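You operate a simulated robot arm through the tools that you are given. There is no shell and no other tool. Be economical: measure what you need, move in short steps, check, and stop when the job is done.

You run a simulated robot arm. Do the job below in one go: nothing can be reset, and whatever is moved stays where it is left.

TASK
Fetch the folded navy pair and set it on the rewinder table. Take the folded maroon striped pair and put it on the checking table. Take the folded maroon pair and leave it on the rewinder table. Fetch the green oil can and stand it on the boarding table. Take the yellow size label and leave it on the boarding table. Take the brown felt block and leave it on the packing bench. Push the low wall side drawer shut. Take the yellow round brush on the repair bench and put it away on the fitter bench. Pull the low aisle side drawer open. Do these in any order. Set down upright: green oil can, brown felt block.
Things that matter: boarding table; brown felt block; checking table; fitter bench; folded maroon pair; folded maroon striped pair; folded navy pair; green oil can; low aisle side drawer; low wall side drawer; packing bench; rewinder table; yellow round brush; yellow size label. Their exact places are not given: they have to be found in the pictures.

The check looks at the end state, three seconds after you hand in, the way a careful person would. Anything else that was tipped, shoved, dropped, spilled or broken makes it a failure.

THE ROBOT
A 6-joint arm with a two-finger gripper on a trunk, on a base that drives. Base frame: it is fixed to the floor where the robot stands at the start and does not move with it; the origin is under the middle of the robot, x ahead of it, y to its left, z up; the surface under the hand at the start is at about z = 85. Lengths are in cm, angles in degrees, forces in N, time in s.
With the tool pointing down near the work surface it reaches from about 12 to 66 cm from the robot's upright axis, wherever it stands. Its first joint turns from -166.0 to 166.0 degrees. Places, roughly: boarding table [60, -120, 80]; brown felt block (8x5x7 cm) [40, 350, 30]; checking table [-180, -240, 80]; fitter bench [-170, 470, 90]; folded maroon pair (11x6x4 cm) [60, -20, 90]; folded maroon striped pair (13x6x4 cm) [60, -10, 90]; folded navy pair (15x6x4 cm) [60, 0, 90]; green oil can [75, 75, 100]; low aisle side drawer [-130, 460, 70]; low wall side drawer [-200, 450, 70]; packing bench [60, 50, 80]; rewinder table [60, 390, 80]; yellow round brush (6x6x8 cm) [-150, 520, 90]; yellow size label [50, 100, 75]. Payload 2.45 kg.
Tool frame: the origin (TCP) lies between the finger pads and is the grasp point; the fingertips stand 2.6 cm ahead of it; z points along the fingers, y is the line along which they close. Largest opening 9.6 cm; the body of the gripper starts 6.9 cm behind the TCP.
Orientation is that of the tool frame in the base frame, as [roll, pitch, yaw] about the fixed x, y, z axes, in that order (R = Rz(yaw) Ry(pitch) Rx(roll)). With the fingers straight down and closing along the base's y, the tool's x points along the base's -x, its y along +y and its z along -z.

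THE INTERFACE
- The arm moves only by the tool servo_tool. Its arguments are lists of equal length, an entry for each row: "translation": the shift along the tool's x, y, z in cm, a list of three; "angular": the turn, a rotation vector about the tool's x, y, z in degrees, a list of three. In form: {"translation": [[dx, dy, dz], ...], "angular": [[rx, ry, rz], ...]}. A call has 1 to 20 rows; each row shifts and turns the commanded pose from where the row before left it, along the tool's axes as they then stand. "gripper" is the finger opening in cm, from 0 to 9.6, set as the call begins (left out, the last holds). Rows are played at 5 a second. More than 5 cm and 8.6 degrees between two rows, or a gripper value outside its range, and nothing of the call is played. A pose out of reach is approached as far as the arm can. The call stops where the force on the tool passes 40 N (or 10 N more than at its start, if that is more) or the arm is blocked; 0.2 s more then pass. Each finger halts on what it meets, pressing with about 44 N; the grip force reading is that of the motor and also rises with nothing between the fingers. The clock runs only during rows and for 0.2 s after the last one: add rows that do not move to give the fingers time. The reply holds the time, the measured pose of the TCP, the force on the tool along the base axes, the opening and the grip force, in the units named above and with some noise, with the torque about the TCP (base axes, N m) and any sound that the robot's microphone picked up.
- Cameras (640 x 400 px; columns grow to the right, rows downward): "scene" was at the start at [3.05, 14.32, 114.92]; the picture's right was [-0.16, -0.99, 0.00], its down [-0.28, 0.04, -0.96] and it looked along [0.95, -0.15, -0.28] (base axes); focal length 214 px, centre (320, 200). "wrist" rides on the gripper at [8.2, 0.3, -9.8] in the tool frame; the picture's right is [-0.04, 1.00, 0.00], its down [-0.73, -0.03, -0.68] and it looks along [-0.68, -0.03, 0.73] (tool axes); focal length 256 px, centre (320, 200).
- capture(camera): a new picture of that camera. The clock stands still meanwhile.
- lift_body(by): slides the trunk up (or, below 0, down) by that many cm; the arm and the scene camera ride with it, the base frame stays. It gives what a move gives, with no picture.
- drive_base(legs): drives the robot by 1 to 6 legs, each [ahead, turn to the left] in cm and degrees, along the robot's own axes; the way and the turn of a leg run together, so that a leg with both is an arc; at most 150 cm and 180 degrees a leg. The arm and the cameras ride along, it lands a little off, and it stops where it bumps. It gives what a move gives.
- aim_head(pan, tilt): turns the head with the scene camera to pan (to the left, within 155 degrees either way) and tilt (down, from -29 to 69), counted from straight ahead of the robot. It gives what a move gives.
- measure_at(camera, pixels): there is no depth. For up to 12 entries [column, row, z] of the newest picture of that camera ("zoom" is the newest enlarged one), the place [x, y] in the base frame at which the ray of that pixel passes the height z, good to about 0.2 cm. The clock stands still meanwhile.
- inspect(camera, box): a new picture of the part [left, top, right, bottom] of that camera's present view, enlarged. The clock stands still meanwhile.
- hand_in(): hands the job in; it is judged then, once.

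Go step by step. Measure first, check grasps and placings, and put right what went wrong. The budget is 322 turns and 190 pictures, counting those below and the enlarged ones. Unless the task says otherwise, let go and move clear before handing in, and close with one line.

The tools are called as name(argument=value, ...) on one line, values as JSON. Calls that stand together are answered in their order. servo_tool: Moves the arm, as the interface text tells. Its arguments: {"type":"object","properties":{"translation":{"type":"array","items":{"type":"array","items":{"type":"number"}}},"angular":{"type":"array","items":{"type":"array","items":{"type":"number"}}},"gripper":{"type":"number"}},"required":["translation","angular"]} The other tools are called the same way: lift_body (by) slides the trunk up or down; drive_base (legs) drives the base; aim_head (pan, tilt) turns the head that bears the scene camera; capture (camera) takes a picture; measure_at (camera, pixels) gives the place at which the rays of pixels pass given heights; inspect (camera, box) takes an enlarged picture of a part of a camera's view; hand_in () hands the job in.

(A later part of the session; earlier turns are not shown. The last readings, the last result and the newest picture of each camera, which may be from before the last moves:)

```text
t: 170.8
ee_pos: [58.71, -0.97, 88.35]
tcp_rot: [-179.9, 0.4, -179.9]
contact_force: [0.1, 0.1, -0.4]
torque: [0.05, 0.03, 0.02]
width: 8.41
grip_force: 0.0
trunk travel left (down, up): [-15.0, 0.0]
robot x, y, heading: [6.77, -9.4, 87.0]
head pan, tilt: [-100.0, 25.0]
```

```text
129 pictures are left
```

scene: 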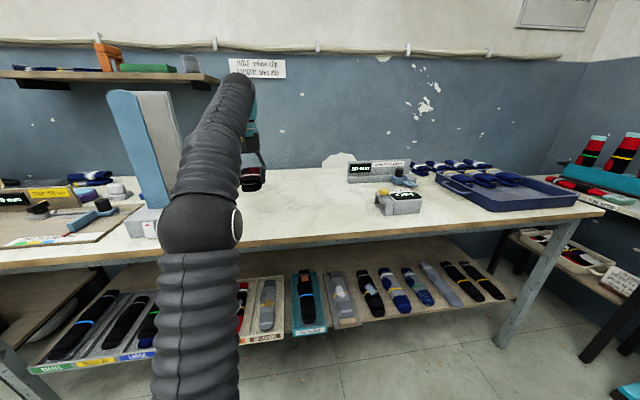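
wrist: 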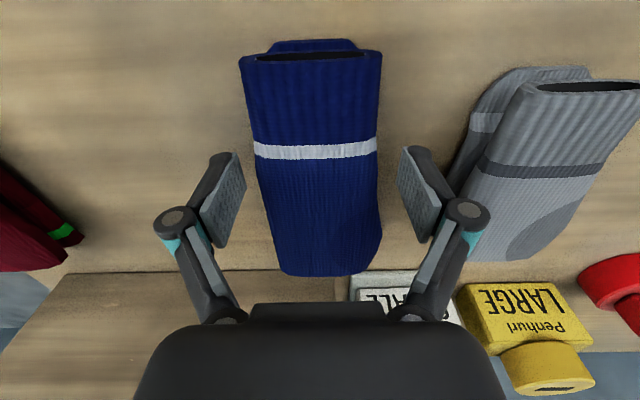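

servo_tool(translation=[[0, 0, 0], [0, 0, 0], [0, 0, 0]], angular=[[0, 0, 0], [0, 0, 0], [0, 0, 0]], gripper=4)

servo_tool(translation=[[0, 0, -3], [0, 0, -3], [3.5, 0, -1.5], [4.5, 0, -1], [4.5, 0, -1], [4.5, 0, -1], [4.5, 0, 0], [4.5, 0, 0]], angular=[[0, 0, 0], [0, 0, 0], [0, 0, 0], [0, 0, 0], [0, 0, 0], [0, 0, 0], [0, 0, 0], [0, 0, 0]])

aim_head(pan=-20, tilt=15)

capture(camera="scene")

capture(camera="wrist")

```text
t: 171.7
ee_pos: [58.67, -1.06, 88.41]
tcp_rot: [-179.9, 0.4, -180.0]
contact_force: [-0.2, -0.7, 5.2]
torque: [0.11, 0.01, -0.03]
width: 5.32
grip_force: 43.3
trunk travel left (down, up): [-15.0, 0.0]
robot x, y, heading: [6.77, -9.86, 87.0]
head pan, tilt: [-100.0, 25.0]
```

```text
t: 173.4
ee_pos: [32.27, -0.86, 98.59]
tcp_rot: [-179.9, 0.3, -179.9]
contact_force: [0.7, -0.6, -1.4]
torque: [-0.01, 0.09, -0.01]
width: 5.3
grip_force: 44.6
trunk travel left (down, up): [-15.0, 0.0]
robot x, y, heading: [6.61, -9.28, 87.0]
head pan, tilt: [-100.0, 25.0]
```

```text
t: 175.0
ee_pos: [32.37, -0.86, 98.62]
tcp_rot: [-179.9, 0.5, -179.9]
contact_force: [0.1, -0.3, -0.9]
torque: [-0.02, -0.04, 0.0]
width: 5.28
grip_force: 43.7
trunk travel left (down, up): [-15.0, 0.0]
robot x, y, heading: [6.66, -9.85, 87.4]
head pan, tilt: [-20.0, 15.0]
```

```text
128 pictures are left
```

scene: 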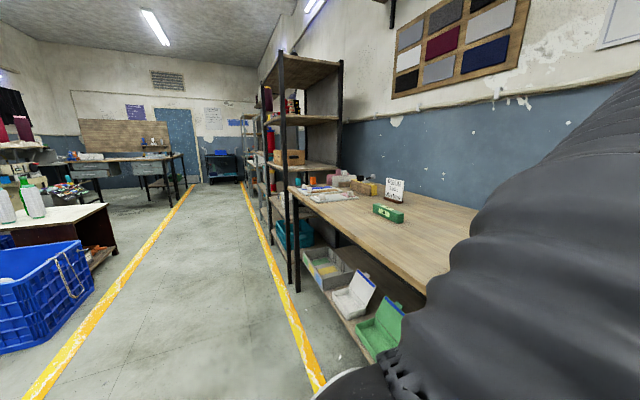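

```text
127 pictures are left
```

wrist: 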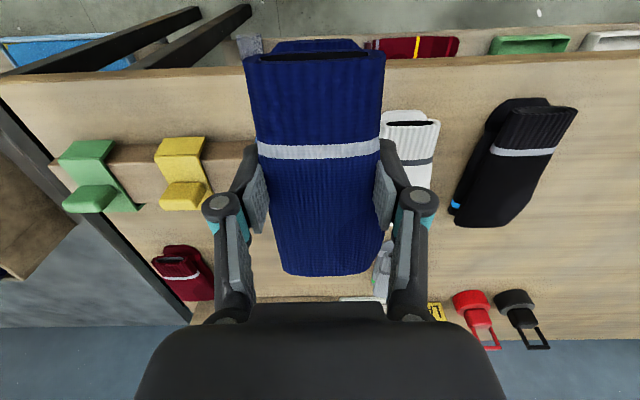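

I check where the shelf rack's front stands before driving up the aisle.

measure_at(camera="scene", pixels=[[298, 292, 0], [290, 285, 0], [270, 243, 0], [246, 195, 0], [80, 345, 0], [187, 190, 0], [181, 203, 0], [113, 245, 0], [320, 385, 0], [90, 345, 0]])

inspect(camera="scene", box=[160, 120, 320, 220])

```text
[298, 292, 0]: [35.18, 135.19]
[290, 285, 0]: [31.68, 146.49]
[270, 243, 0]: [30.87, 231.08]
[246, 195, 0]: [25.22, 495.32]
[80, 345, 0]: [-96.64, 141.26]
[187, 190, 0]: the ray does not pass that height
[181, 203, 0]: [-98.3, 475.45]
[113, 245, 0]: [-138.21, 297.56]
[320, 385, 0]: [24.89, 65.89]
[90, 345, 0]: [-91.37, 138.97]
```

```text
4.00 times, centred on (240, 170) of scene
```

zoom: 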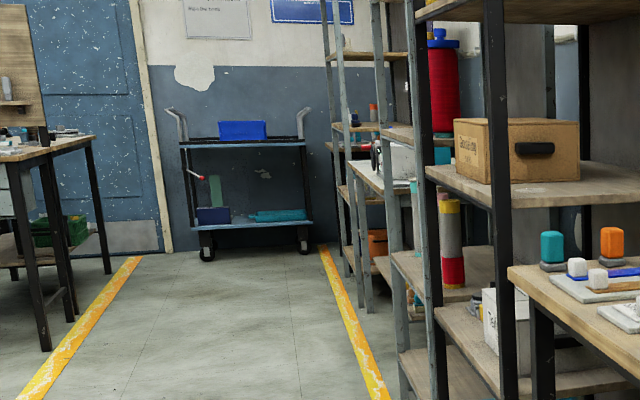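

Rack fronts are at x≈31, so I shift into the mid aisle (x≈-25) first, then drive up to y≈380.

drive_base(legs=[[0, 24.8], [85, 0], [0, -21], [150, 0], [100, 0]])

aim_head(pan=-40, tilt=20)

capture(camera="scene")

```text
t: 176.5
ee_pos: [27.75, 7.25, 98.61]
tcp_rot: [-179.9, 0.5, -160.1]
contact_force: [0.0, 0.1, -0.1]
torque: [0.0, 0.02, 0.03]
width: 5.31
grip_force: 43.8
trunk travel left (down, up): [-15.0, 0.0]
robot x, y, heading: [6.33, -9.77, 106.6]
head pan, tilt: [-20.0, 15.0]
stopped in leg 1: the robot was blocked; the commanded pose is now the measured one
```

```text
t: 177.4
ee_pos: [27.78, 7.27, 98.63]
tcp_rot: [-179.9, 0.6, -160.0]
contact_force: [-0.2, -1.0, -1.1]
torque: [0.0, -0.06, 0.02]
width: 5.3
grip_force: 43.6
trunk travel left (down, up): [-15.0, 0.0]
robot x, y, heading: [6.58, -9.39, 106.6]
head pan, tilt: [-40.0, 20.0]
```

```text
125 pictures are left
```

scene: 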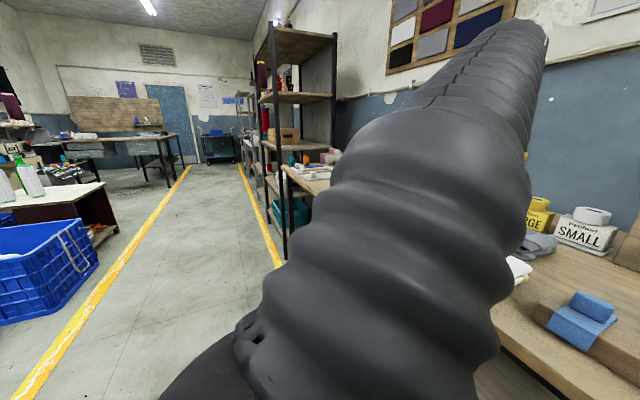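

The turn was blocked – a base corner probably met the bench. I look down there before moving.

aim_head(pan=-150, tilt=55)

capture(camera="scene")

aim_head(pan=-100, tilt=55)

capture(camera="scene")

```text
t: 179.2
ee_pos: [27.68, 7.38, 98.59]
tcp_rot: [-179.9, 0.4, -160.0]
contact_force: [0.6, -0.4, -0.5]
torque: [-0.02, -0.02, -0.02]
width: 5.32
grip_force: 43.9
trunk travel left (down, up): [-15.0, 0.0]
robot x, y, heading: [6.59, -9.72, 106.3]
head pan, tilt: [-150.0, 55.0]
```

```text
124 pictures are left
```

scene: 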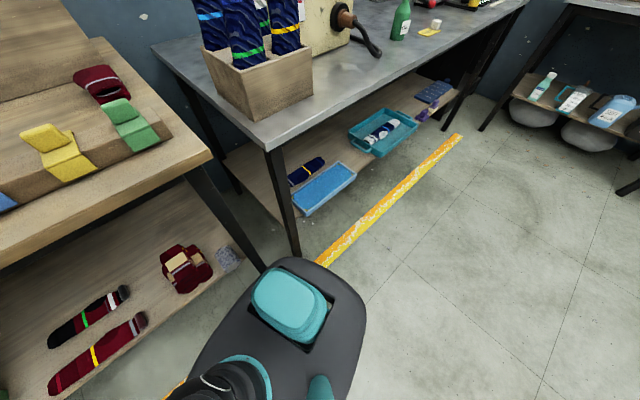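

```text
t: 180.4
ee_pos: [27.75, 7.26, 98.58]
tcp_rot: [-179.9, 0.3, -160.2]
contact_force: [-0.2, 0.6, -1.3]
torque: [-0.02, 0.02, 0.0]
width: 5.31
grip_force: 44.3
trunk travel left (down, up): [-15.0, 0.0]
robot x, y, heading: [6.45, -9.5, 106.7]
head pan, tilt: [-100.0, 55.0]
```

```text
123 pictures are left
```

scene: 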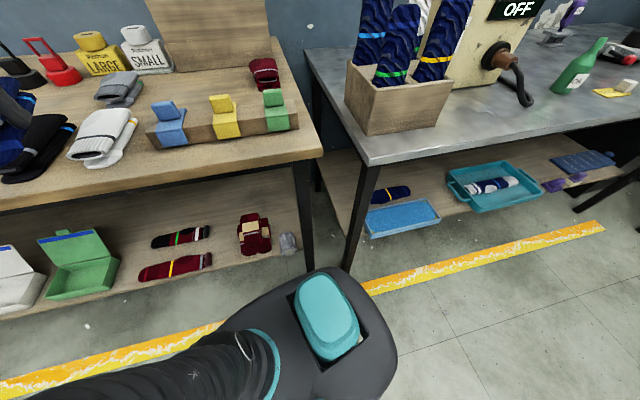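

The rear of the base met the boarding table's leg; nothing is displaced. Driving forward frees it.

drive_base(legs=[[90, 0], [0, -17], [150, 0], [100, 0]])

aim_head(pan=-45, tilt=20)

capture(camera="scene")

```text
t: 197.9
ee_pos: [-3.2, 336.02, 98.62]
tcp_rot: [-179.9, 0.5, -174.5]
contact_force: [-0.5, 0.8, -0.5]
torque: [0.0, 0.02, 0.0]
width: 5.29
grip_force: 44.4
trunk travel left (down, up): [-15.0, 0.0]
robot x, y, heading: [-27.57, 324.72, 92.2]
head pan, tilt: [-100.0, 55.0]
```

```text
t: 199.1
ee_pos: [-3.07, 336.18, 98.65]
tcp_rot: [180.0, 0.4, -174.5]
contact_force: [-0.1, -1.1, -1.1]
torque: [-0.02, 0.0, 0.0]
width: 5.29
grip_force: 43.6
trunk travel left (down, up): [-15.0, 0.0]
robot x, y, heading: [-27.82, 324.65, 92.4]
head pan, tilt: [-45.0, 20.0]
```

```text
122 pictures are left
```

scene: 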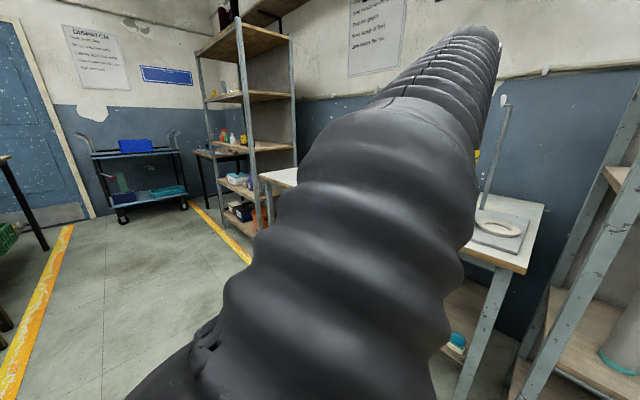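

The rewinder table is the white-topped table on the right between the racks. I look from another angle.

aim_head(pan=-85, tilt=30)

drive_base(legs=[[50, 0]])

capture(camera="scene")

capture(camera="wrist")

```text
t: 200.2
ee_pos: [-3.07, 336.18, 98.63]
tcp_rot: [-179.9, 0.5, -174.4]
contact_force: [-0.2, 0.5, -0.9]
torque: [0.03, 0.01, 0.03]
width: 5.32
grip_force: 43.9
trunk travel left (down, up): [-15.0, 0.0]
robot x, y, heading: [-27.91, 324.94, 92.3]
head pan, tilt: [-85.0, 30.0]
```

```text
t: 203.1
ee_pos: [-4.9, 385.72, 98.77]
tcp_rot: [-179.9, 0.5, -174.8]
contact_force: [0.6, 0.7, -0.8]
torque: [-0.01, -0.01, 0.01]
width: 5.32
grip_force: 44.4
trunk travel left (down, up): [-15.0, 0.0]
robot x, y, heading: [-29.74, 374.86, 92.0]
head pan, tilt: [-85.0, 30.0]
```

```text
121 pictures are left
```

scene: 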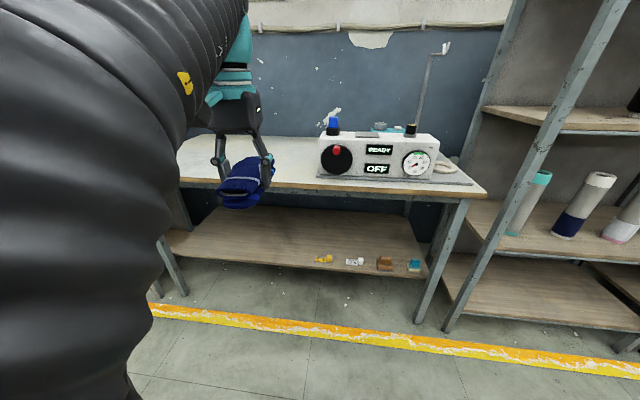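

```text
120 pictures are left
```

wrist: 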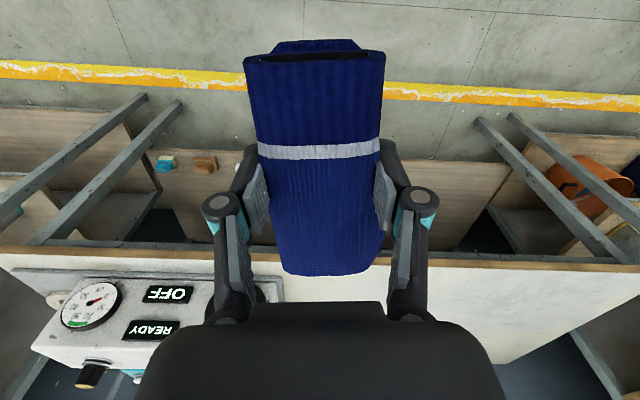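

The table's left part is free; the brown block is on its lower shelf at (385,263). I measure both.

measure_at(camera="scene", pixels=[[487, 193, 80], [180, 185, 80], [320, 182, 80], [300, 160, 80], [200, 145, 80], [385, 268, 30], [385, 268, 25], [425, 275, 30], [300, 258, 30], [420, 320, 0]])

inspect(camera="scene", box=[290, 225, 450, 325])

```text
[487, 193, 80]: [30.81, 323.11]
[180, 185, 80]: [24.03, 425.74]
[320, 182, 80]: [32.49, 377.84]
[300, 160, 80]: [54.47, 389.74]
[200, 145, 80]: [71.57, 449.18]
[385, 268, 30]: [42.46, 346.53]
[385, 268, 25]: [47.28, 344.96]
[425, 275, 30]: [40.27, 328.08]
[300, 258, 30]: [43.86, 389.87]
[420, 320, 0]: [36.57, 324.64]
```

```text
4.00 times, centred on (370, 275) of scene
```

zoom: 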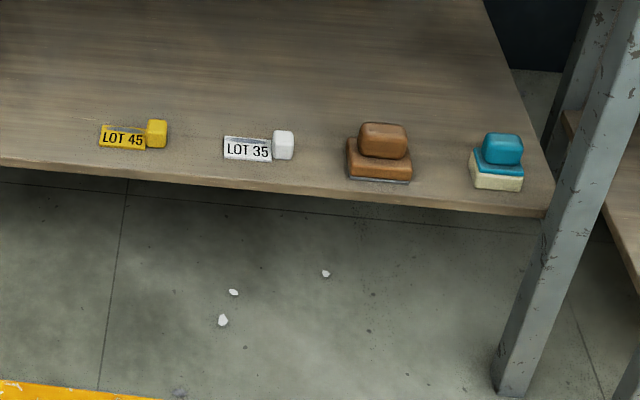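

Brown block with knob found at about (43,346) on the lower shelf. First I place navy: shuffle the robot toward the table to about (-4,404).

drive_base(legs=[[0, -27], [60, 0], [0, 25], [-25, 0]])

capture(camera="scene")

capture(camera="wrist")

```text
t: 210.5
ee_pos: [20.4, 414.16, 98.6]
tcp_rot: [-179.8, 0.6, -176.3]
contact_force: [0.3, 0.8, -1.7]
torque: [-0.01, 0.02, 0.0]
width: 5.3
grip_force: 43.6
trunk travel left (down, up): [-15.0, 0.0]
robot x, y, heading: [-4.64, 403.87, 90.6]
head pan, tilt: [-85.0, 30.0]
```

```text
118 pictures are left
```

scene: 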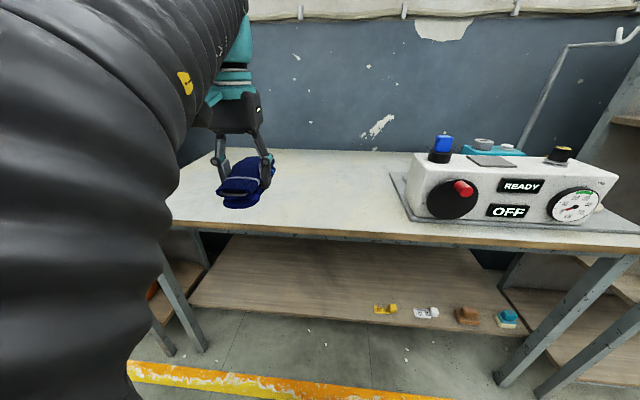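

```text
117 pictures are left
```

wrist: 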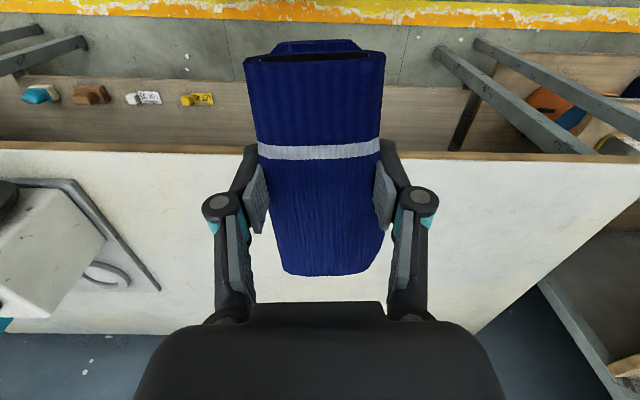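

measure_at(camera="wrist", pixels=[[200, 147, 80], [450, 155, 80], [640, 165, 80], [500, 320, 80], [160, 290, 80], [90, 195, 80]])

servo_tool(translation=[[-4.5, 0, 0], [-4.5, 0, 0], [-4.5, 0, 1], [-4.5, 0, 1], [-4.5, 0, 1.5], [-3, 0, 1.5], [0, 0, 3], [0, 0, 3]], angular=[[0, 0, 0], [0, 0, 0], [0, 0, 0], [0, 0, 0], [0, 0, 0], [0, 0, 0], [0, 0, 0], [0, 0, 0]])

capture(camera="wrist")

```text
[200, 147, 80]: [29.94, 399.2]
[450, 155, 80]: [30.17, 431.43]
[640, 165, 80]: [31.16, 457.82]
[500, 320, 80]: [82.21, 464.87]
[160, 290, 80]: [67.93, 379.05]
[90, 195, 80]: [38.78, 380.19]
```

```text
t: 212.3
ee_pos: [45.86, 415.73, 87.87]
tcp_rot: [-179.9, 0.5, -176.1]
contact_force: [-0.6, 0.0, -1.6]
torque: [0.0, 0.01, 0.02]
width: 5.3
grip_force: 44.0
trunk travel left (down, up): [-15.0, 0.0]
robot x, y, heading: [-4.95, 403.52, 90.7]
head pan, tilt: [-85.0, 30.0]
```

```text
116 pictures are left
```

wrist: 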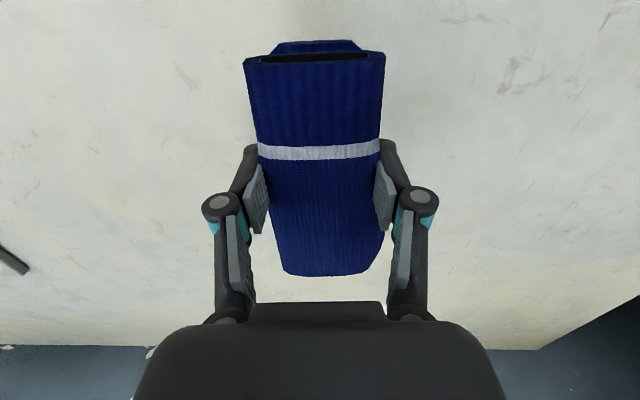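

servo_tool(translation=[[0, 0, 1.5], [0, 0, 1.5], [0, 0, 0.5], [0, 0, 0]], angular=[[0, 0, 0], [0, 0, 0], [0, 0, 0], [0, 0, 0]])

servo_tool(translation=[[0, 0, 0.3], [0, 0, 0.3], [0, 0, 0]], angular=[[0, 0, 0], [0, 0, 0], [0, 0, 0]])

servo_tool(translation=[[0, 0, 0.2], [0, 0, 0.2], [0, 0, 0]], angular=[[0, 0, 0], [0, 0, 0], [0, 0, 0]])

```text
t: 213.3
ee_pos: [45.97, 415.71, 84.41]
tcp_rot: [-179.9, 0.5, -176.1]
contact_force: [0.2, 0.8, 0.2]
torque: [-0.02, 0.01, 0.03]
width: 5.3
grip_force: 43.9
trunk travel left (down, up): [-15.0, 0.0]
robot x, y, heading: [-5.08, 403.41, 90.8]
head pan, tilt: [-85.0, 30.0]
```

```text
t: 214.1
ee_pos: [45.95, 415.83, 83.88]
tcp_rot: [-179.9, 0.5, -176.2]
contact_force: [-0.2, -0.9, -0.7]
torque: [-0.01, 0.0, 0.01]
width: 5.3
grip_force: 44.7
trunk travel left (down, up): [-15.0, 0.0]
robot x, y, heading: [-4.25, 403.67, 90.2]
head pan, tilt: [-85.0, 30.0]
```

```text
t: 214.9
ee_pos: [45.96, 415.93, 83.44]
tcp_rot: [-179.9, 0.7, -176.2]
contact_force: [3.0, 0.9, 7.9]
torque: [0.16, -0.53, -0.04]
width: 5.33
grip_force: 43.9
trunk travel left (down, up): [-15.0, 0.0]
robot x, y, heading: [-4.89, 404.03, 90.4]
head pan, tilt: [-85.0, 30.0]
```

Contact at 83.4; I release and lift.

servo_tool(translation=[[0, 0, 0], [0, 0, 0], [0, 0, 0]], angular=[[0, 0, 0], [0, 0, 0], [0, 0, 0]], gripper=8.4)

servo_tool(translation=[[0, 0, -3], [0, 0, -4], [3.5, 0, -2.5], [4.5, 0, -1.5], [4.5, 0, -1], [4.5, 0, -1], [4.5, 0, -1]], angular=[[0, 0, 0], [0, 0, 0], [0, 0, 0], [0, 0, 0], [0, 0, 0], [0, 0, 0], [0, 0, 0]])

capture(camera="wrist")

aim_head(pan=60, tilt=15)

capture(camera="scene")

```text
t: 215.7
ee_pos: [45.81, 415.81, 83.39]
tcp_rot: [-179.9, 0.4, -176.2]
contact_force: [1.5, 0.3, 0.3]
torque: [-0.03, -0.02, 0.0]
width: 8.39
grip_force: 0.0
trunk travel left (down, up): [-15.0, 0.0]
robot x, y, heading: [-4.5, 403.84, 90.6]
head pan, tilt: [-85.0, 30.0]
```

```text
t: 217.3
ee_pos: [24.29, 414.57, 97.15]
tcp_rot: [-179.9, 0.4, -176.3]
contact_force: [0.2, 0.3, -0.8]
torque: [-0.02, 0.07, -0.01]
width: 8.4
grip_force: 0.1
trunk travel left (down, up): [-15.0, 0.0]
robot x, y, heading: [-4.71, 403.7, 90.8]
head pan, tilt: [-85.0, 30.0]
```

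```text
115 pictures are left
```

wrist: 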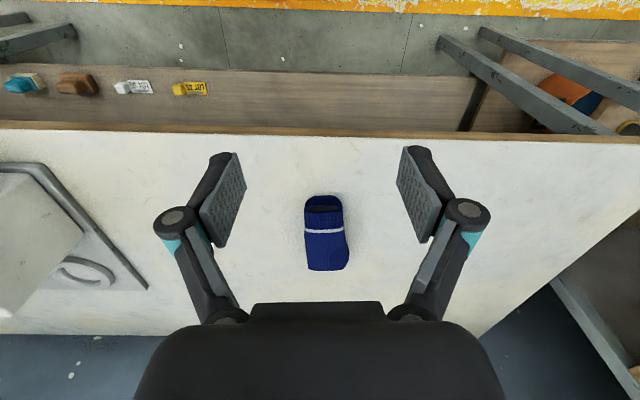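

```text
t: 219.6
ee_pos: [24.19, 414.65, 97.24]
tcp_rot: [-179.9, 0.4, -176.2]
contact_force: [-0.8, 0.0, -0.2]
torque: [0.0, 0.02, -0.03]
width: 8.42
grip_force: 0.1
trunk travel left (down, up): [-15.0, 0.0]
robot x, y, heading: [-5.06, 403.94, 90.5]
head pan, tilt: [60.0, 15.0]
```

```text
114 pictures are left
```

scene: 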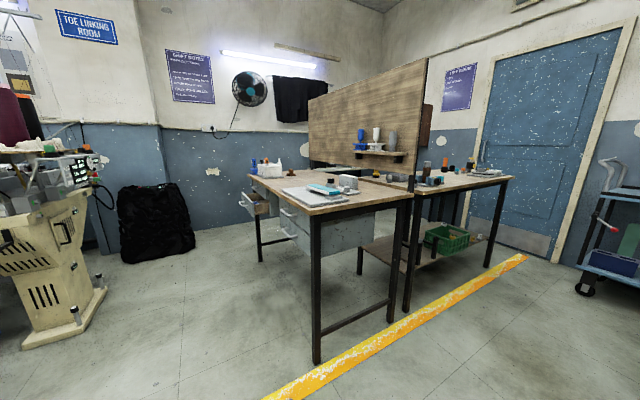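

I zoom into the fitter bench and the bench behind the partition.

inspect(camera="scene", box=[220, 120, 420, 245])

inspect(camera="scene", box=[360, 120, 540, 232])

measure_at(camera="scene", pixels=[[317, 360, 0], [390, 322, 0], [408, 310, 0], [488, 267, 0], [260, 260, 0], [320, 214, 80], [410, 190, 80], [250, 178, 80], [515, 178, 80], [525, 257, 0]])

```text
3.20 times, centred on (320, 182) of scene
```

zoom: 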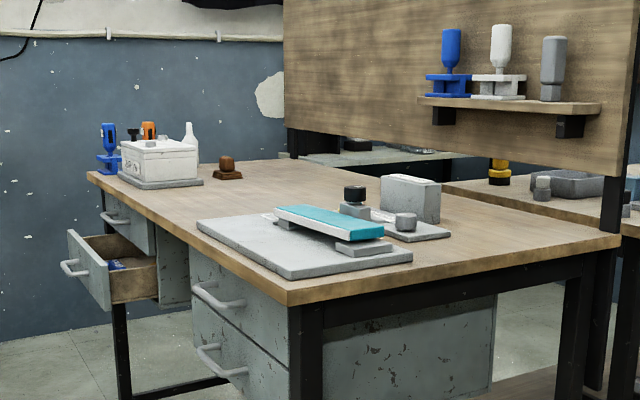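

```text
3.56 times, centred on (450, 176) of scene
```

zoom: 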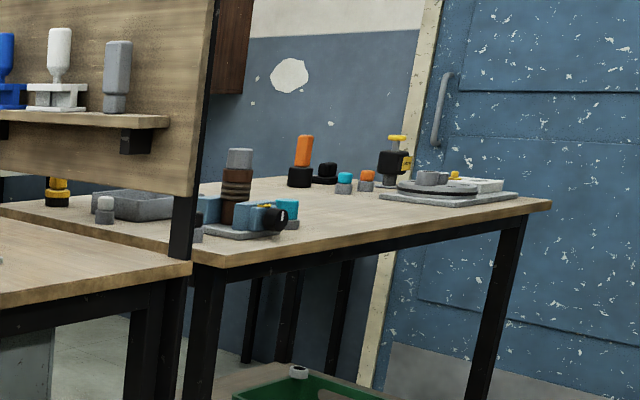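

```text
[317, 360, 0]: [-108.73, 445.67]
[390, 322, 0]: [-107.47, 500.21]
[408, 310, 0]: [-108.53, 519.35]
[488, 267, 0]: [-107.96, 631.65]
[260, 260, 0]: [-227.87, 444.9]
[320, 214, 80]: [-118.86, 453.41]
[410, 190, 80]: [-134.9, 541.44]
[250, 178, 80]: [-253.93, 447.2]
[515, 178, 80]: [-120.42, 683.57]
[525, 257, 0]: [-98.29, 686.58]
```

The yellow-black round thing behind the partition (scene ≈ (376,177)) may be the brush. I measure it and zoom more.

measure_at(camera="scene", pixels=[[376, 178, 85], [376, 178, 80], [412, 187, 85], [412, 187, 83], [320, 214, 85], [460, 177, 85], [320, 214, 83.5], [254, 187, 83.5]])

inspect(camera="scene", box=[330, 140, 450, 215])

```text
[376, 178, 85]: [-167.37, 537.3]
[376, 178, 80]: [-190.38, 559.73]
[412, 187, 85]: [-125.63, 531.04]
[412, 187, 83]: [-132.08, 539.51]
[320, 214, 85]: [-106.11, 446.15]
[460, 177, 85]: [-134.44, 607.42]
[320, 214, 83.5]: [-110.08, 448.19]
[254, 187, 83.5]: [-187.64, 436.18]
```

```text
5.33 times, centred on (390, 178) of scene
```

zoom: 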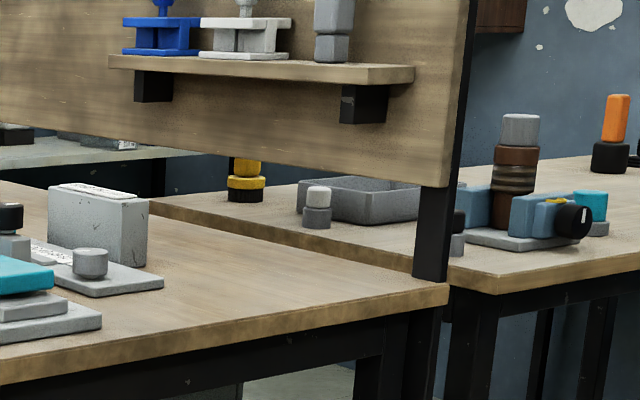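

I need a nearer look at the repair bench; I drive up the aisle to around (-45,530) and look left.

drive_base(legs=[[0, 22], [110, 0], [0, -20]])

aim_head(pan=85, tilt=20)

capture(camera="scene")

```text
t: 227.7
ee_pos: [-19.64, 520.52, 97.24]
tcp_rot: [-180.0, 0.5, -174.1]
contact_force: [0.5, -0.2, 0.3]
torque: [0.04, 0.01, 0.0]
width: 8.39
grip_force: 0.1
trunk travel left (down, up): [-15.0, 0.0]
robot x, y, heading: [-48.14, 509.01, 92.3]
head pan, tilt: [60.0, 15.0]
```

```text
t: 228.6
ee_pos: [-19.61, 520.6, 97.22]
tcp_rot: [-179.9, 0.5, -174.2]
contact_force: [-0.9, 0.7, 0.0]
torque: [0.0, -0.01, -0.02]
width: 8.4
grip_force: 0.0
trunk travel left (down, up): [-15.0, 0.0]
robot x, y, heading: [-48.42, 508.85, 92.4]
head pan, tilt: [85.0, 20.0]
```

```text
110 pictures are left
```

scene: 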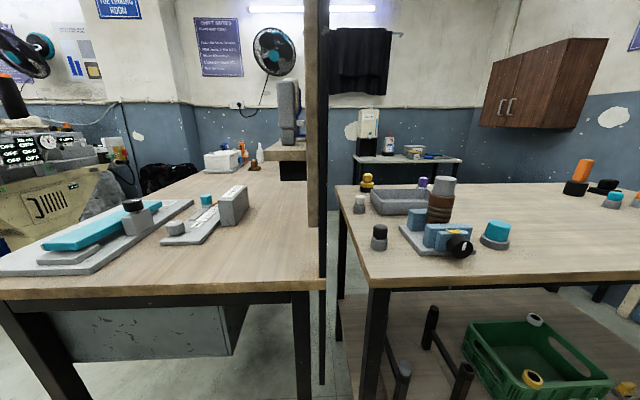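

measure_at(camera="scene", pixels=[[366, 284, 86], [338, 187, 86], [367, 190, 86], [320, 288, 86], [290, 162, 86], [366, 284, 90], [338, 187, 90], [367, 190, 90], [0, 297, 86], [322, 385, 30], [640, 282, 86], [367, 176, 92]])

inspect(camera="scene", box=[300, 130, 500, 255])

```text
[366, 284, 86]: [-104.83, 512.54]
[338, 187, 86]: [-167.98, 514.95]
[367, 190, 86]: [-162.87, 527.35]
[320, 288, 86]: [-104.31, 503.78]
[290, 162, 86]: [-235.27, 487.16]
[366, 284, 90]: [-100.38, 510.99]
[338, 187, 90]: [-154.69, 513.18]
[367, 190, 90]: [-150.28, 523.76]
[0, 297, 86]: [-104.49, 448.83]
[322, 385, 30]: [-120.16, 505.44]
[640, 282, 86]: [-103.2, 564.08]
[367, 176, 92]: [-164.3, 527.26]
```

```text
3.20 times, centred on (400, 192) of scene
```

zoom: 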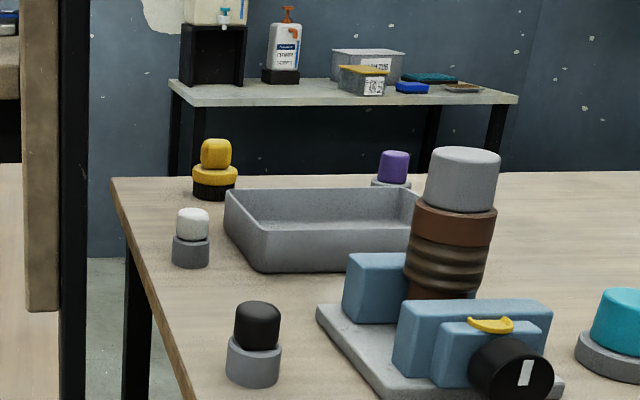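

The brush (yellow/black) stands at about (-157,525), near the repair bench's far edge. I need to know my base's front extent to judge how near I can get; I look straight down ahead.

aim_head(pan=0, tilt=69)

capture(camera="scene")

aim_head(pan=90, tilt=69)

capture(camera="scene")

```text
t: 230.1
ee_pos: [-19.73, 520.58, 97.19]
tcp_rot: [-179.9, 0.6, -174.3]
contact_force: [0.0, 0.6, 0.2]
torque: [0.04, 0.0, -0.03]
width: 8.39
grip_force: 0.0
trunk travel left (down, up): [-15.0, 0.0]
robot x, y, heading: [-48.37, 509.08, 92.4]
head pan, tilt: [0.0, 68.8]
```

```text
108 pictures are left
```

scene: 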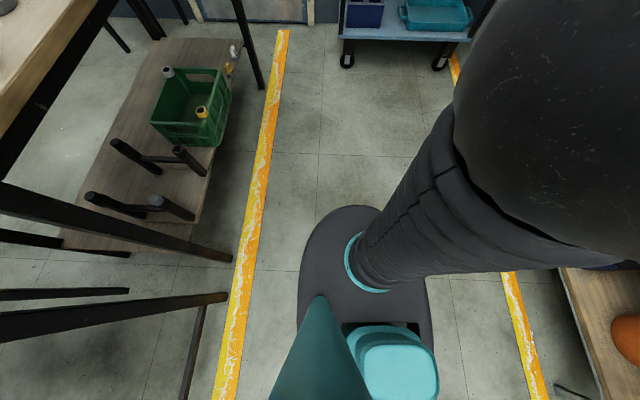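

```text
t: 231.8
ee_pos: [-19.51, 520.57, 97.09]
tcp_rot: [-180.0, 0.3, -174.3]
contact_force: [0.5, -0.2, -0.3]
torque: [0.02, -0.01, 0.02]
width: 8.41
grip_force: 0.0
trunk travel left (down, up): [-15.0, 0.0]
robot x, y, heading: [-48.27, 508.68, 92.4]
head pan, tilt: [90.0, 68.8]
```

```text
107 pictures are left
```

scene: 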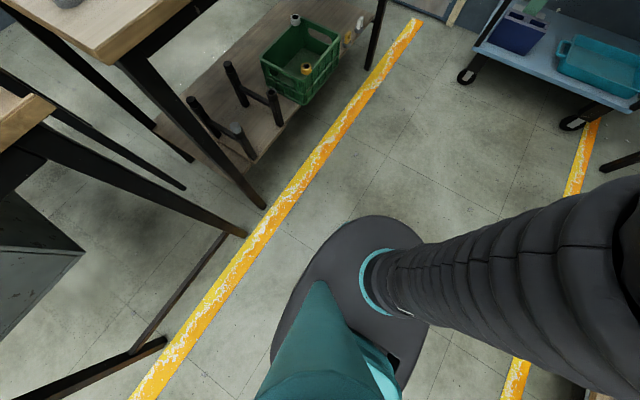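

measure_at(camera="scene", pixels=[[385, 216, 12], [283, 320, 12], [400, 370, 12], [430, 250, 12], [240, 232, 0], [265, 207, 0], [272, 360, 12], [385, 216, 20]])

```text
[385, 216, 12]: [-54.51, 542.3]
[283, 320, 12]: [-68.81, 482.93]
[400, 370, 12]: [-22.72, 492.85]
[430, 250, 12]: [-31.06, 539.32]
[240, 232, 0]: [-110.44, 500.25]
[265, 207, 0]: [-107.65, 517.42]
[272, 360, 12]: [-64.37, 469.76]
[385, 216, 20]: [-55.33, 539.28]
```

Front extends ~32, sides ~22, rear ~42 cm. I'll face south so that the mast is away from the benches, with the arm on the west side. First retract the arm and turn around.

servo_tool(translation=[[4.5, 0, 0], [4.5, 0, 0]], angular=[[0, 0, 0], [0, 0, 0]])

drive_base(legs=[[0, -178], [75, 0]])

aim_head(pan=-90, tilt=20)

capture(camera="scene")

```text
t: 232.4
ee_pos: [-22.45, 521.13, 92.91]
tcp_rot: [-178.3, -9.6, -174.4]
contact_force: [0.1, -0.2, -0.3]
torque: [-0.01, 0.01, -0.02]
width: 8.39
grip_force: 0.1
trunk travel left (down, up): [-15.0, 0.0]
robot x, y, heading: [-48.38, 508.79, 92.3]
head pan, tilt: [90.0, 68.8]
stopped in row 2: the arm was blocked; the commanded pose is now the measured one
```

```text
t: 243.8
ee_pos: [-67.98, 420.75, 92.97]
tcp_rot: [-178.5, -9.4, 6.9]
contact_force: [-0.6, -0.4, -0.1]
torque: [0.0, 0.0, -0.02]
width: 8.42
grip_force: 0.1
trunk travel left (down, up): [-15.0, 0.0]
robot x, y, heading: [-42.49, 433.53, -86.2]
head pan, tilt: [90.0, 68.8]
```

```text
t: 246.5
ee_pos: [-67.96, 420.69, 92.95]
tcp_rot: [-178.6, -9.6, 7.0]
contact_force: [-0.4, -0.5, 0.0]
torque: [-0.02, -0.03, -0.03]
width: 8.39
grip_force: 0.1
trunk travel left (down, up): [-15.0, 0.0]
robot x, y, heading: [-42.62, 433.93, -86.1]
head pan, tilt: [-90.0, 20.0]
```

```text
106 pictures are left
```

scene: 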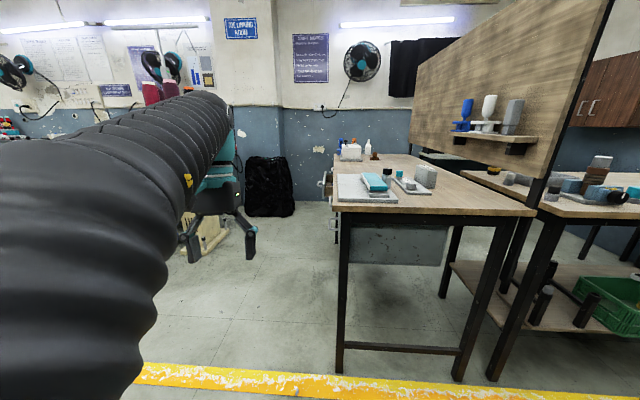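

The arm stopped against itself while retracting (tilted 9.6°). In free air here I straighten it, swing it to the robot's right, and tilt it 45° for the brush.

servo_tool(translation=[[-1, 0, -3], [0, 0, -3], [-0.5, -4, 0], [-0.4, -4, 0], [-0.3, -3.5, 0], [0, 0, 0], [0, 0, 0], [0, 0, 0], [0, 0, 0], [0, 0, 0], [0, 0, 0], [-2, 0, -2], [-2, 0, -2]], angular=[[0, -4.8, 0], [0, -4.8, 0], [0, 0, 0], [0, 0, 0], [0, 0, 2.9], [0, -7.5, 0], [0, -7.5, 0], [0, -7.5, 0], [0, -7.5, 0], [0, -7.5, 0], [0, -7.5, 0], [0, 0, 0], [0, 0, 0]])

```text
t: 249.3
ee_pos: [-72.26, 431.71, 104.7]
tcp_rot: [-177.9, 45.1, 5.7]
contact_force: [-0.9, 0.7, -0.3]
torque: [0.02, -0.02, -0.02]
width: 8.41
grip_force: 0.0
trunk travel left (down, up): [-15.0, 0.0]
robot x, y, heading: [-42.69, 433.34, -86.2]
head pan, tilt: [-90.0, 20.0]
```

Arm is ready at r≈29, z 105. I reverse northward past the partition at x≈-67, staying clear of it.

drive_base(legs=[[0, 21], [-57, 0], [0, -25], [-55, 0]])

aim_head(pan=-90, tilt=25)

capture(camera="scene")

capture(camera="wrist")

```text
t: 257.7
ee_pos: [-96.2, 540.79, 104.75]
tcp_rot: [-177.8, 45.1, 2.3]
contact_force: [0.0, -0.1, -0.2]
torque: [0.02, 0.0, 0.02]
width: 8.41
grip_force: 0.0
trunk travel left (down, up): [-15.0, 0.0]
robot x, y, heading: [-66.59, 540.64, -89.8]
head pan, tilt: [-90.0, 20.0]
```

```text
t: 258.4
ee_pos: [-96.25, 540.64, 104.63]
tcp_rot: [-177.8, 45.2, 2.2]
contact_force: [-0.7, -0.1, -0.1]
torque: [-0.01, -0.03, 0.0]
width: 8.4
grip_force: 0.0
trunk travel left (down, up): [-15.0, 0.0]
robot x, y, heading: [-66.43, 540.84, -89.6]
head pan, tilt: [-90.0, 25.0]
```

```text
105 pictures are left
```

scene: 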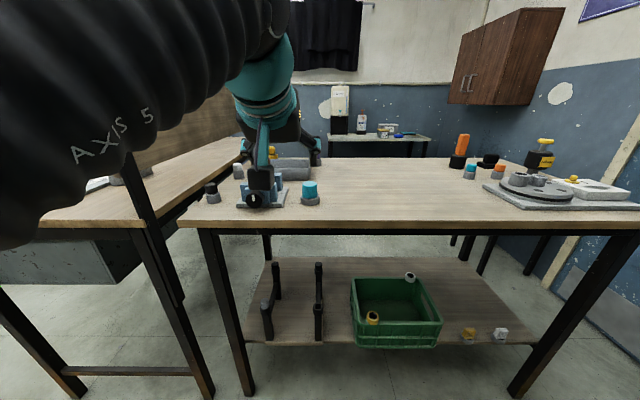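

```text
104 pictures are left
```

wrist: 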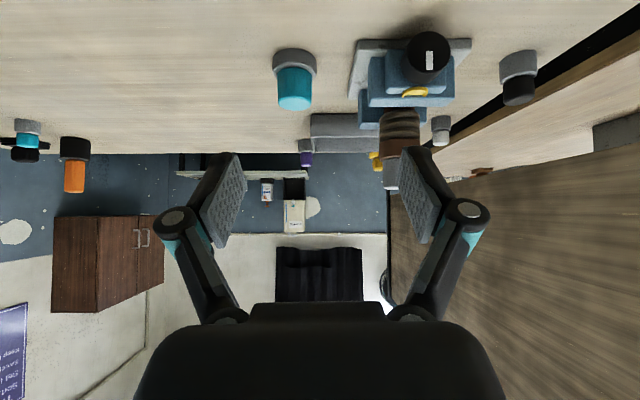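

measure_at(camera="scene", pixels=[[250, 393, 0], [320, 228, 86], [320, 228, 88], [320, 228, 90], [273, 159, 88], [273, 159, 86], [235, 187, 88], [212, 200, 88], [240, 206, 88], [310, 204, 88], [295, 160, 88], [180, 222, 88]])

inspect(camera="scene", box=[180, 110, 360, 222])

```text
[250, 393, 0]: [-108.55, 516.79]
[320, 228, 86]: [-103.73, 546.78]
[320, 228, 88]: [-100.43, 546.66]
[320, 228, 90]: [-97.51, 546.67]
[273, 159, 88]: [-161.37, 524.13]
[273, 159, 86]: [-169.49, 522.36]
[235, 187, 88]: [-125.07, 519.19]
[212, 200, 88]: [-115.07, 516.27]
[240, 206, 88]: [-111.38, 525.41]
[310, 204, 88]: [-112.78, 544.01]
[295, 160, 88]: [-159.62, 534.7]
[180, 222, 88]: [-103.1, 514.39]
```

```text
3.56 times, centred on (270, 166) of scene
```

zoom: 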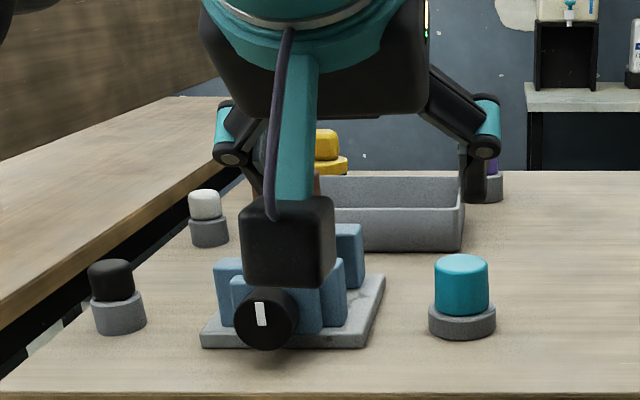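

The brush is at about (-153.4,525), bench top ≈ 89. I test how far the tilted arm reaches by extending west at z≈105 over free space.

servo_tool(translation=[[-3.4, 0, 3.4], [-3.4, 0, 3.4], [-3.4, 0, 3.4], [-3.4, 0, 3.4], [-3.4, 0, 3.4], [-3.4, 0, 3.4], [-3.4, 0, 3.4], [-3.4, 0, 3.4], [-3.4, 0, 3.4]], angular=[[0, 0, 0], [0, 0, 0], [0, 0, 0], [0, 0, 0], [0, 0, 0], [0, 0, 0], [0, 0, 0], [0, 0, 0], [0, 0, 0]])

capture(camera="scene")

```text
t: 260.4
ee_pos: [-136.95, 539.76, 104.55]
tcp_rot: [-177.8, 45.3, 2.2]
contact_force: [3.1, -1.0, 2.5]
torque: [-0.01, 0.01, -0.03]
width: 8.41
grip_force: 0.1
out of reach, approached as far as the arm can: row 9
trunk travel left (down, up): [-15.0, 0.0]
robot x, y, heading: [-67.0, 541.0, -89.8]
head pan, tilt: [-90.0, 25.0]
```

```text
102 pictures are left
```

scene: 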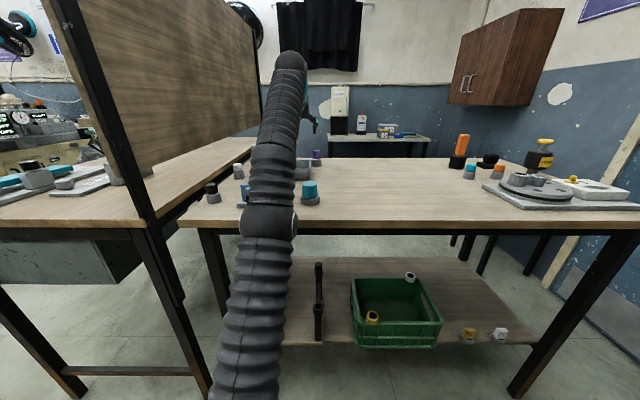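

The arm would foul the table edge and items if stretched that far from the aisle, so I check the space behind the repair bench (north and west of it). First I retract.

servo_tool(translation=[[3.4, 0, -3.4], [3.4, 0, -3.4], [3.4, 0, -3.4], [3.4, 0, -3.4], [3.4, 0, -3.4], [3.4, 0, -3.4], [3.4, 0, -3.4], [3.4, 0, -3.4]], angular=[[0, 0, 0], [0, 0, 0], [0, 0, 0], [0, 0, 0], [0, 0, 0], [0, 0, 0], [0, 0, 0], [0, 0, 0]])

aim_head(pan=-125, tilt=20)

capture(camera="scene")

measure_at(camera="scene", pixels=[[320, 200, 0], [320, 250, 0], [200, 250, 0], [400, 250, 0]])

```text
t: 262.2
ee_pos: [-98.93, 540.6, 104.57]
tcp_rot: [-177.8, 45.0, 2.4]
contact_force: [-1.0, 0.0, 0.1]
torque: [-0.05, -0.04, 0.03]
width: 8.42
grip_force: 0.0
trunk travel left (down, up): [-15.0, 0.0]
robot x, y, heading: [-67.01, 540.8, -89.6]
head pan, tilt: [-90.0, 25.0]
```

```text
t: 263.2
ee_pos: [-99.13, 540.68, 104.5]
tcp_rot: [-177.8, 45.1, 2.3]
contact_force: [-0.2, -0.4, 0.2]
torque: [0.01, 0.02, 0.02]
width: 8.42
grip_force: 0.1
trunk travel left (down, up): [-15.0, 0.0]
robot x, y, heading: [-66.32, 540.9, -89.6]
head pan, tilt: [-125.0, 20.0]
```

```text
101 pictures are left
```

scene: 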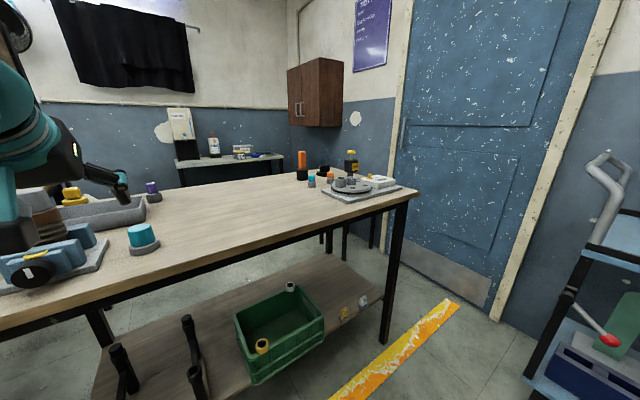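

```text
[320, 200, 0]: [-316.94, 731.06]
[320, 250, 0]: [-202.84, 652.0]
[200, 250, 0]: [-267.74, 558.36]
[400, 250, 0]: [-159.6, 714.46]
```

measure_at(camera="scene", pixels=[[385, 342, 0], [418, 193, 89], [320, 163, 89], [382, 250, 0], [490, 312, 0], [372, 248, 0], [344, 260, 0], [330, 253, 0], [180, 163, 80], [285, 157, 80], [180, 163, 75], [425, 268, 0]])

inspect(camera="scene", box=[140, 90, 440, 278])

```text
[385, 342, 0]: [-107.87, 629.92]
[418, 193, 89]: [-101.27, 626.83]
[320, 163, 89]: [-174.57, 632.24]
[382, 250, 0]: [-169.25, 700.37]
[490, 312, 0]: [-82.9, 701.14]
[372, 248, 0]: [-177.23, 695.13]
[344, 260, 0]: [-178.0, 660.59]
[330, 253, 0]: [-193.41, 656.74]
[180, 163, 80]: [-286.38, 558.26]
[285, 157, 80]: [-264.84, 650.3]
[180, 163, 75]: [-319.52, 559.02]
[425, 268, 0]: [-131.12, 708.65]
```

```text
2.13 times, centred on (290, 184) of scene
```

zoom: 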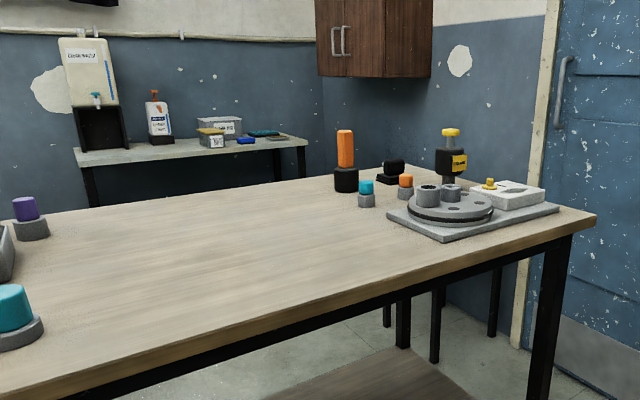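

There seems to be ~69 cm between the bench's north end (632) and the wall (701). I look more closely from further north; first check the cart's location.

measure_at(camera="scene", pixels=[[525, 385, 0], [525, 375, 10], [605, 160, 95], [590, 215, 60]])

drive_base(legs=[[-60, 0]])

aim_head(pan=-100, tilt=25)

capture(camera="scene")

```text
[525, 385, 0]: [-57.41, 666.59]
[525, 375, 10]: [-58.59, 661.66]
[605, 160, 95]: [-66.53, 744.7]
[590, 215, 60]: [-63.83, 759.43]
```

```text
t: 266.6
ee_pos: [-99.3, 601.59, 104.47]
tcp_rot: [-177.8, 45.1, 2.3]
contact_force: [-0.7, -0.7, -0.4]
torque: [-0.03, -0.01, 0.0]
width: 8.39
grip_force: 0.0
trunk travel left (down, up): [-15.0, 0.0]
robot x, y, heading: [-66.97, 601.73, -89.8]
head pan, tilt: [-125.0, 20.0]
```

```text
t: 267.5
ee_pos: [-99.31, 601.48, 104.6]
tcp_rot: [-177.9, 45.1, 2.4]
contact_force: [0.3, -0.3, 0.9]
torque: [-0.02, 0.01, 0.0]
width: 8.38
grip_force: 0.0
trunk travel left (down, up): [-15.0, 0.0]
robot x, y, heading: [-67.33, 602.03, -89.6]
head pan, tilt: [-100.0, 25.0]
```

```text
99 pictures are left
```

scene: 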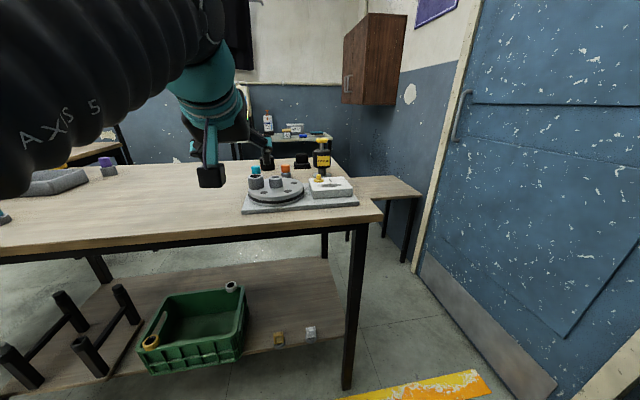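

A small table in the corner blocks the north way round. I'll do the drawers' side and look for a way round the west end; driving south past the bench again.

servo_tool(translation=[[2, 0, -2]], angular=[[0, 0, 0]])

drive_base(legs=[[0, 1.5], [110, 0], [90, 0]])

aim_head(pan=-100, tilt=20)

capture(camera="scene")

```text
t: 267.9
ee_pos: [-96.62, 601.52, 104.47]
tcp_rot: [-177.9, 45.1, 2.3]
contact_force: [0.1, 1.1, -0.1]
torque: [-0.01, -0.07, 0.02]
width: 8.42
grip_force: 0.2
trunk travel left (down, up): [-15.0, 0.0]
robot x, y, heading: [-67.06, 601.65, -89.8]
head pan, tilt: [-100.0, 25.0]
```

```text
t: 278.3
ee_pos: [-92.3, 399.89, 104.5]
tcp_rot: [-178.0, 45.1, 2.8]
contact_force: [-0.3, -0.4, 0.1]
torque: [0.02, 0.04, -0.02]
width: 8.38
grip_force: 0.0
trunk travel left (down, up): [-15.0, 0.0]
robot x, y, heading: [-62.75, 400.26, -89.3]
head pan, tilt: [-100.0, 25.0]
```

```text
t: 279.0
ee_pos: [-92.14, 399.82, 104.53]
tcp_rot: [-177.9, 45.0, 2.7]
contact_force: [-0.2, 0.3, 0.2]
torque: [0.01, -0.01, 0.0]
width: 8.4
grip_force: 0.2
trunk travel left (down, up): [-15.0, 0.0]
robot x, y, heading: [-62.79, 400.44, -89.2]
head pan, tilt: [-100.0, 20.0]
```

```text
98 pictures are left
```

scene: 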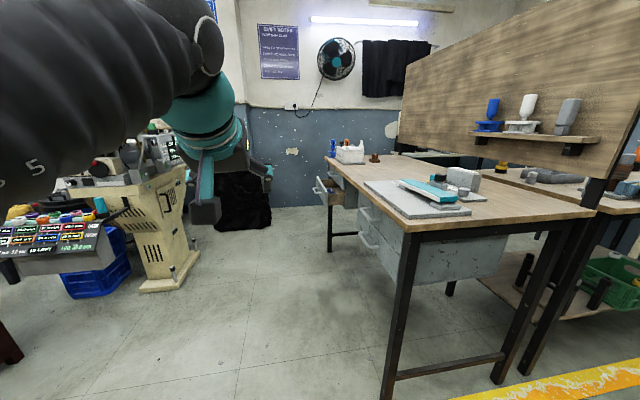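

measure_at(camera="scene", pixels=[[330, 251, 0], [272, 228, 0], [218, 230, 0], [300, 206, 0], [200, 262, 0], [145, 290, 0], [385, 398, 0], [333, 160, 89], [415, 218, 89], [595, 212, 89], [320, 190, 75], [452, 295, 0]])

inspect(camera="scene", box=[240, 110, 480, 260])

```text
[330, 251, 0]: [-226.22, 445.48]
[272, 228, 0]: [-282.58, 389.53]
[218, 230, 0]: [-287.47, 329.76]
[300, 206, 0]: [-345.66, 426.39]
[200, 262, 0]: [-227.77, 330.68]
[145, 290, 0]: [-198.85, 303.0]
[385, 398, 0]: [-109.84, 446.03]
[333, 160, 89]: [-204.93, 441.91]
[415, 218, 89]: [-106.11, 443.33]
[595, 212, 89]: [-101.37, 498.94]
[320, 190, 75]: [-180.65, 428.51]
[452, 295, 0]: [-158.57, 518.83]
```

```text
2.67 times, centred on (360, 185) of scene
```

zoom: 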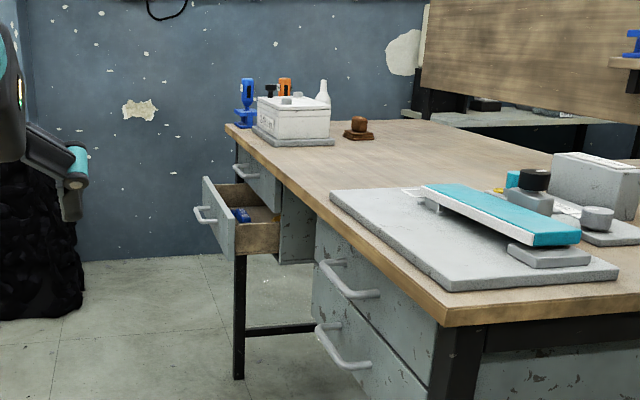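

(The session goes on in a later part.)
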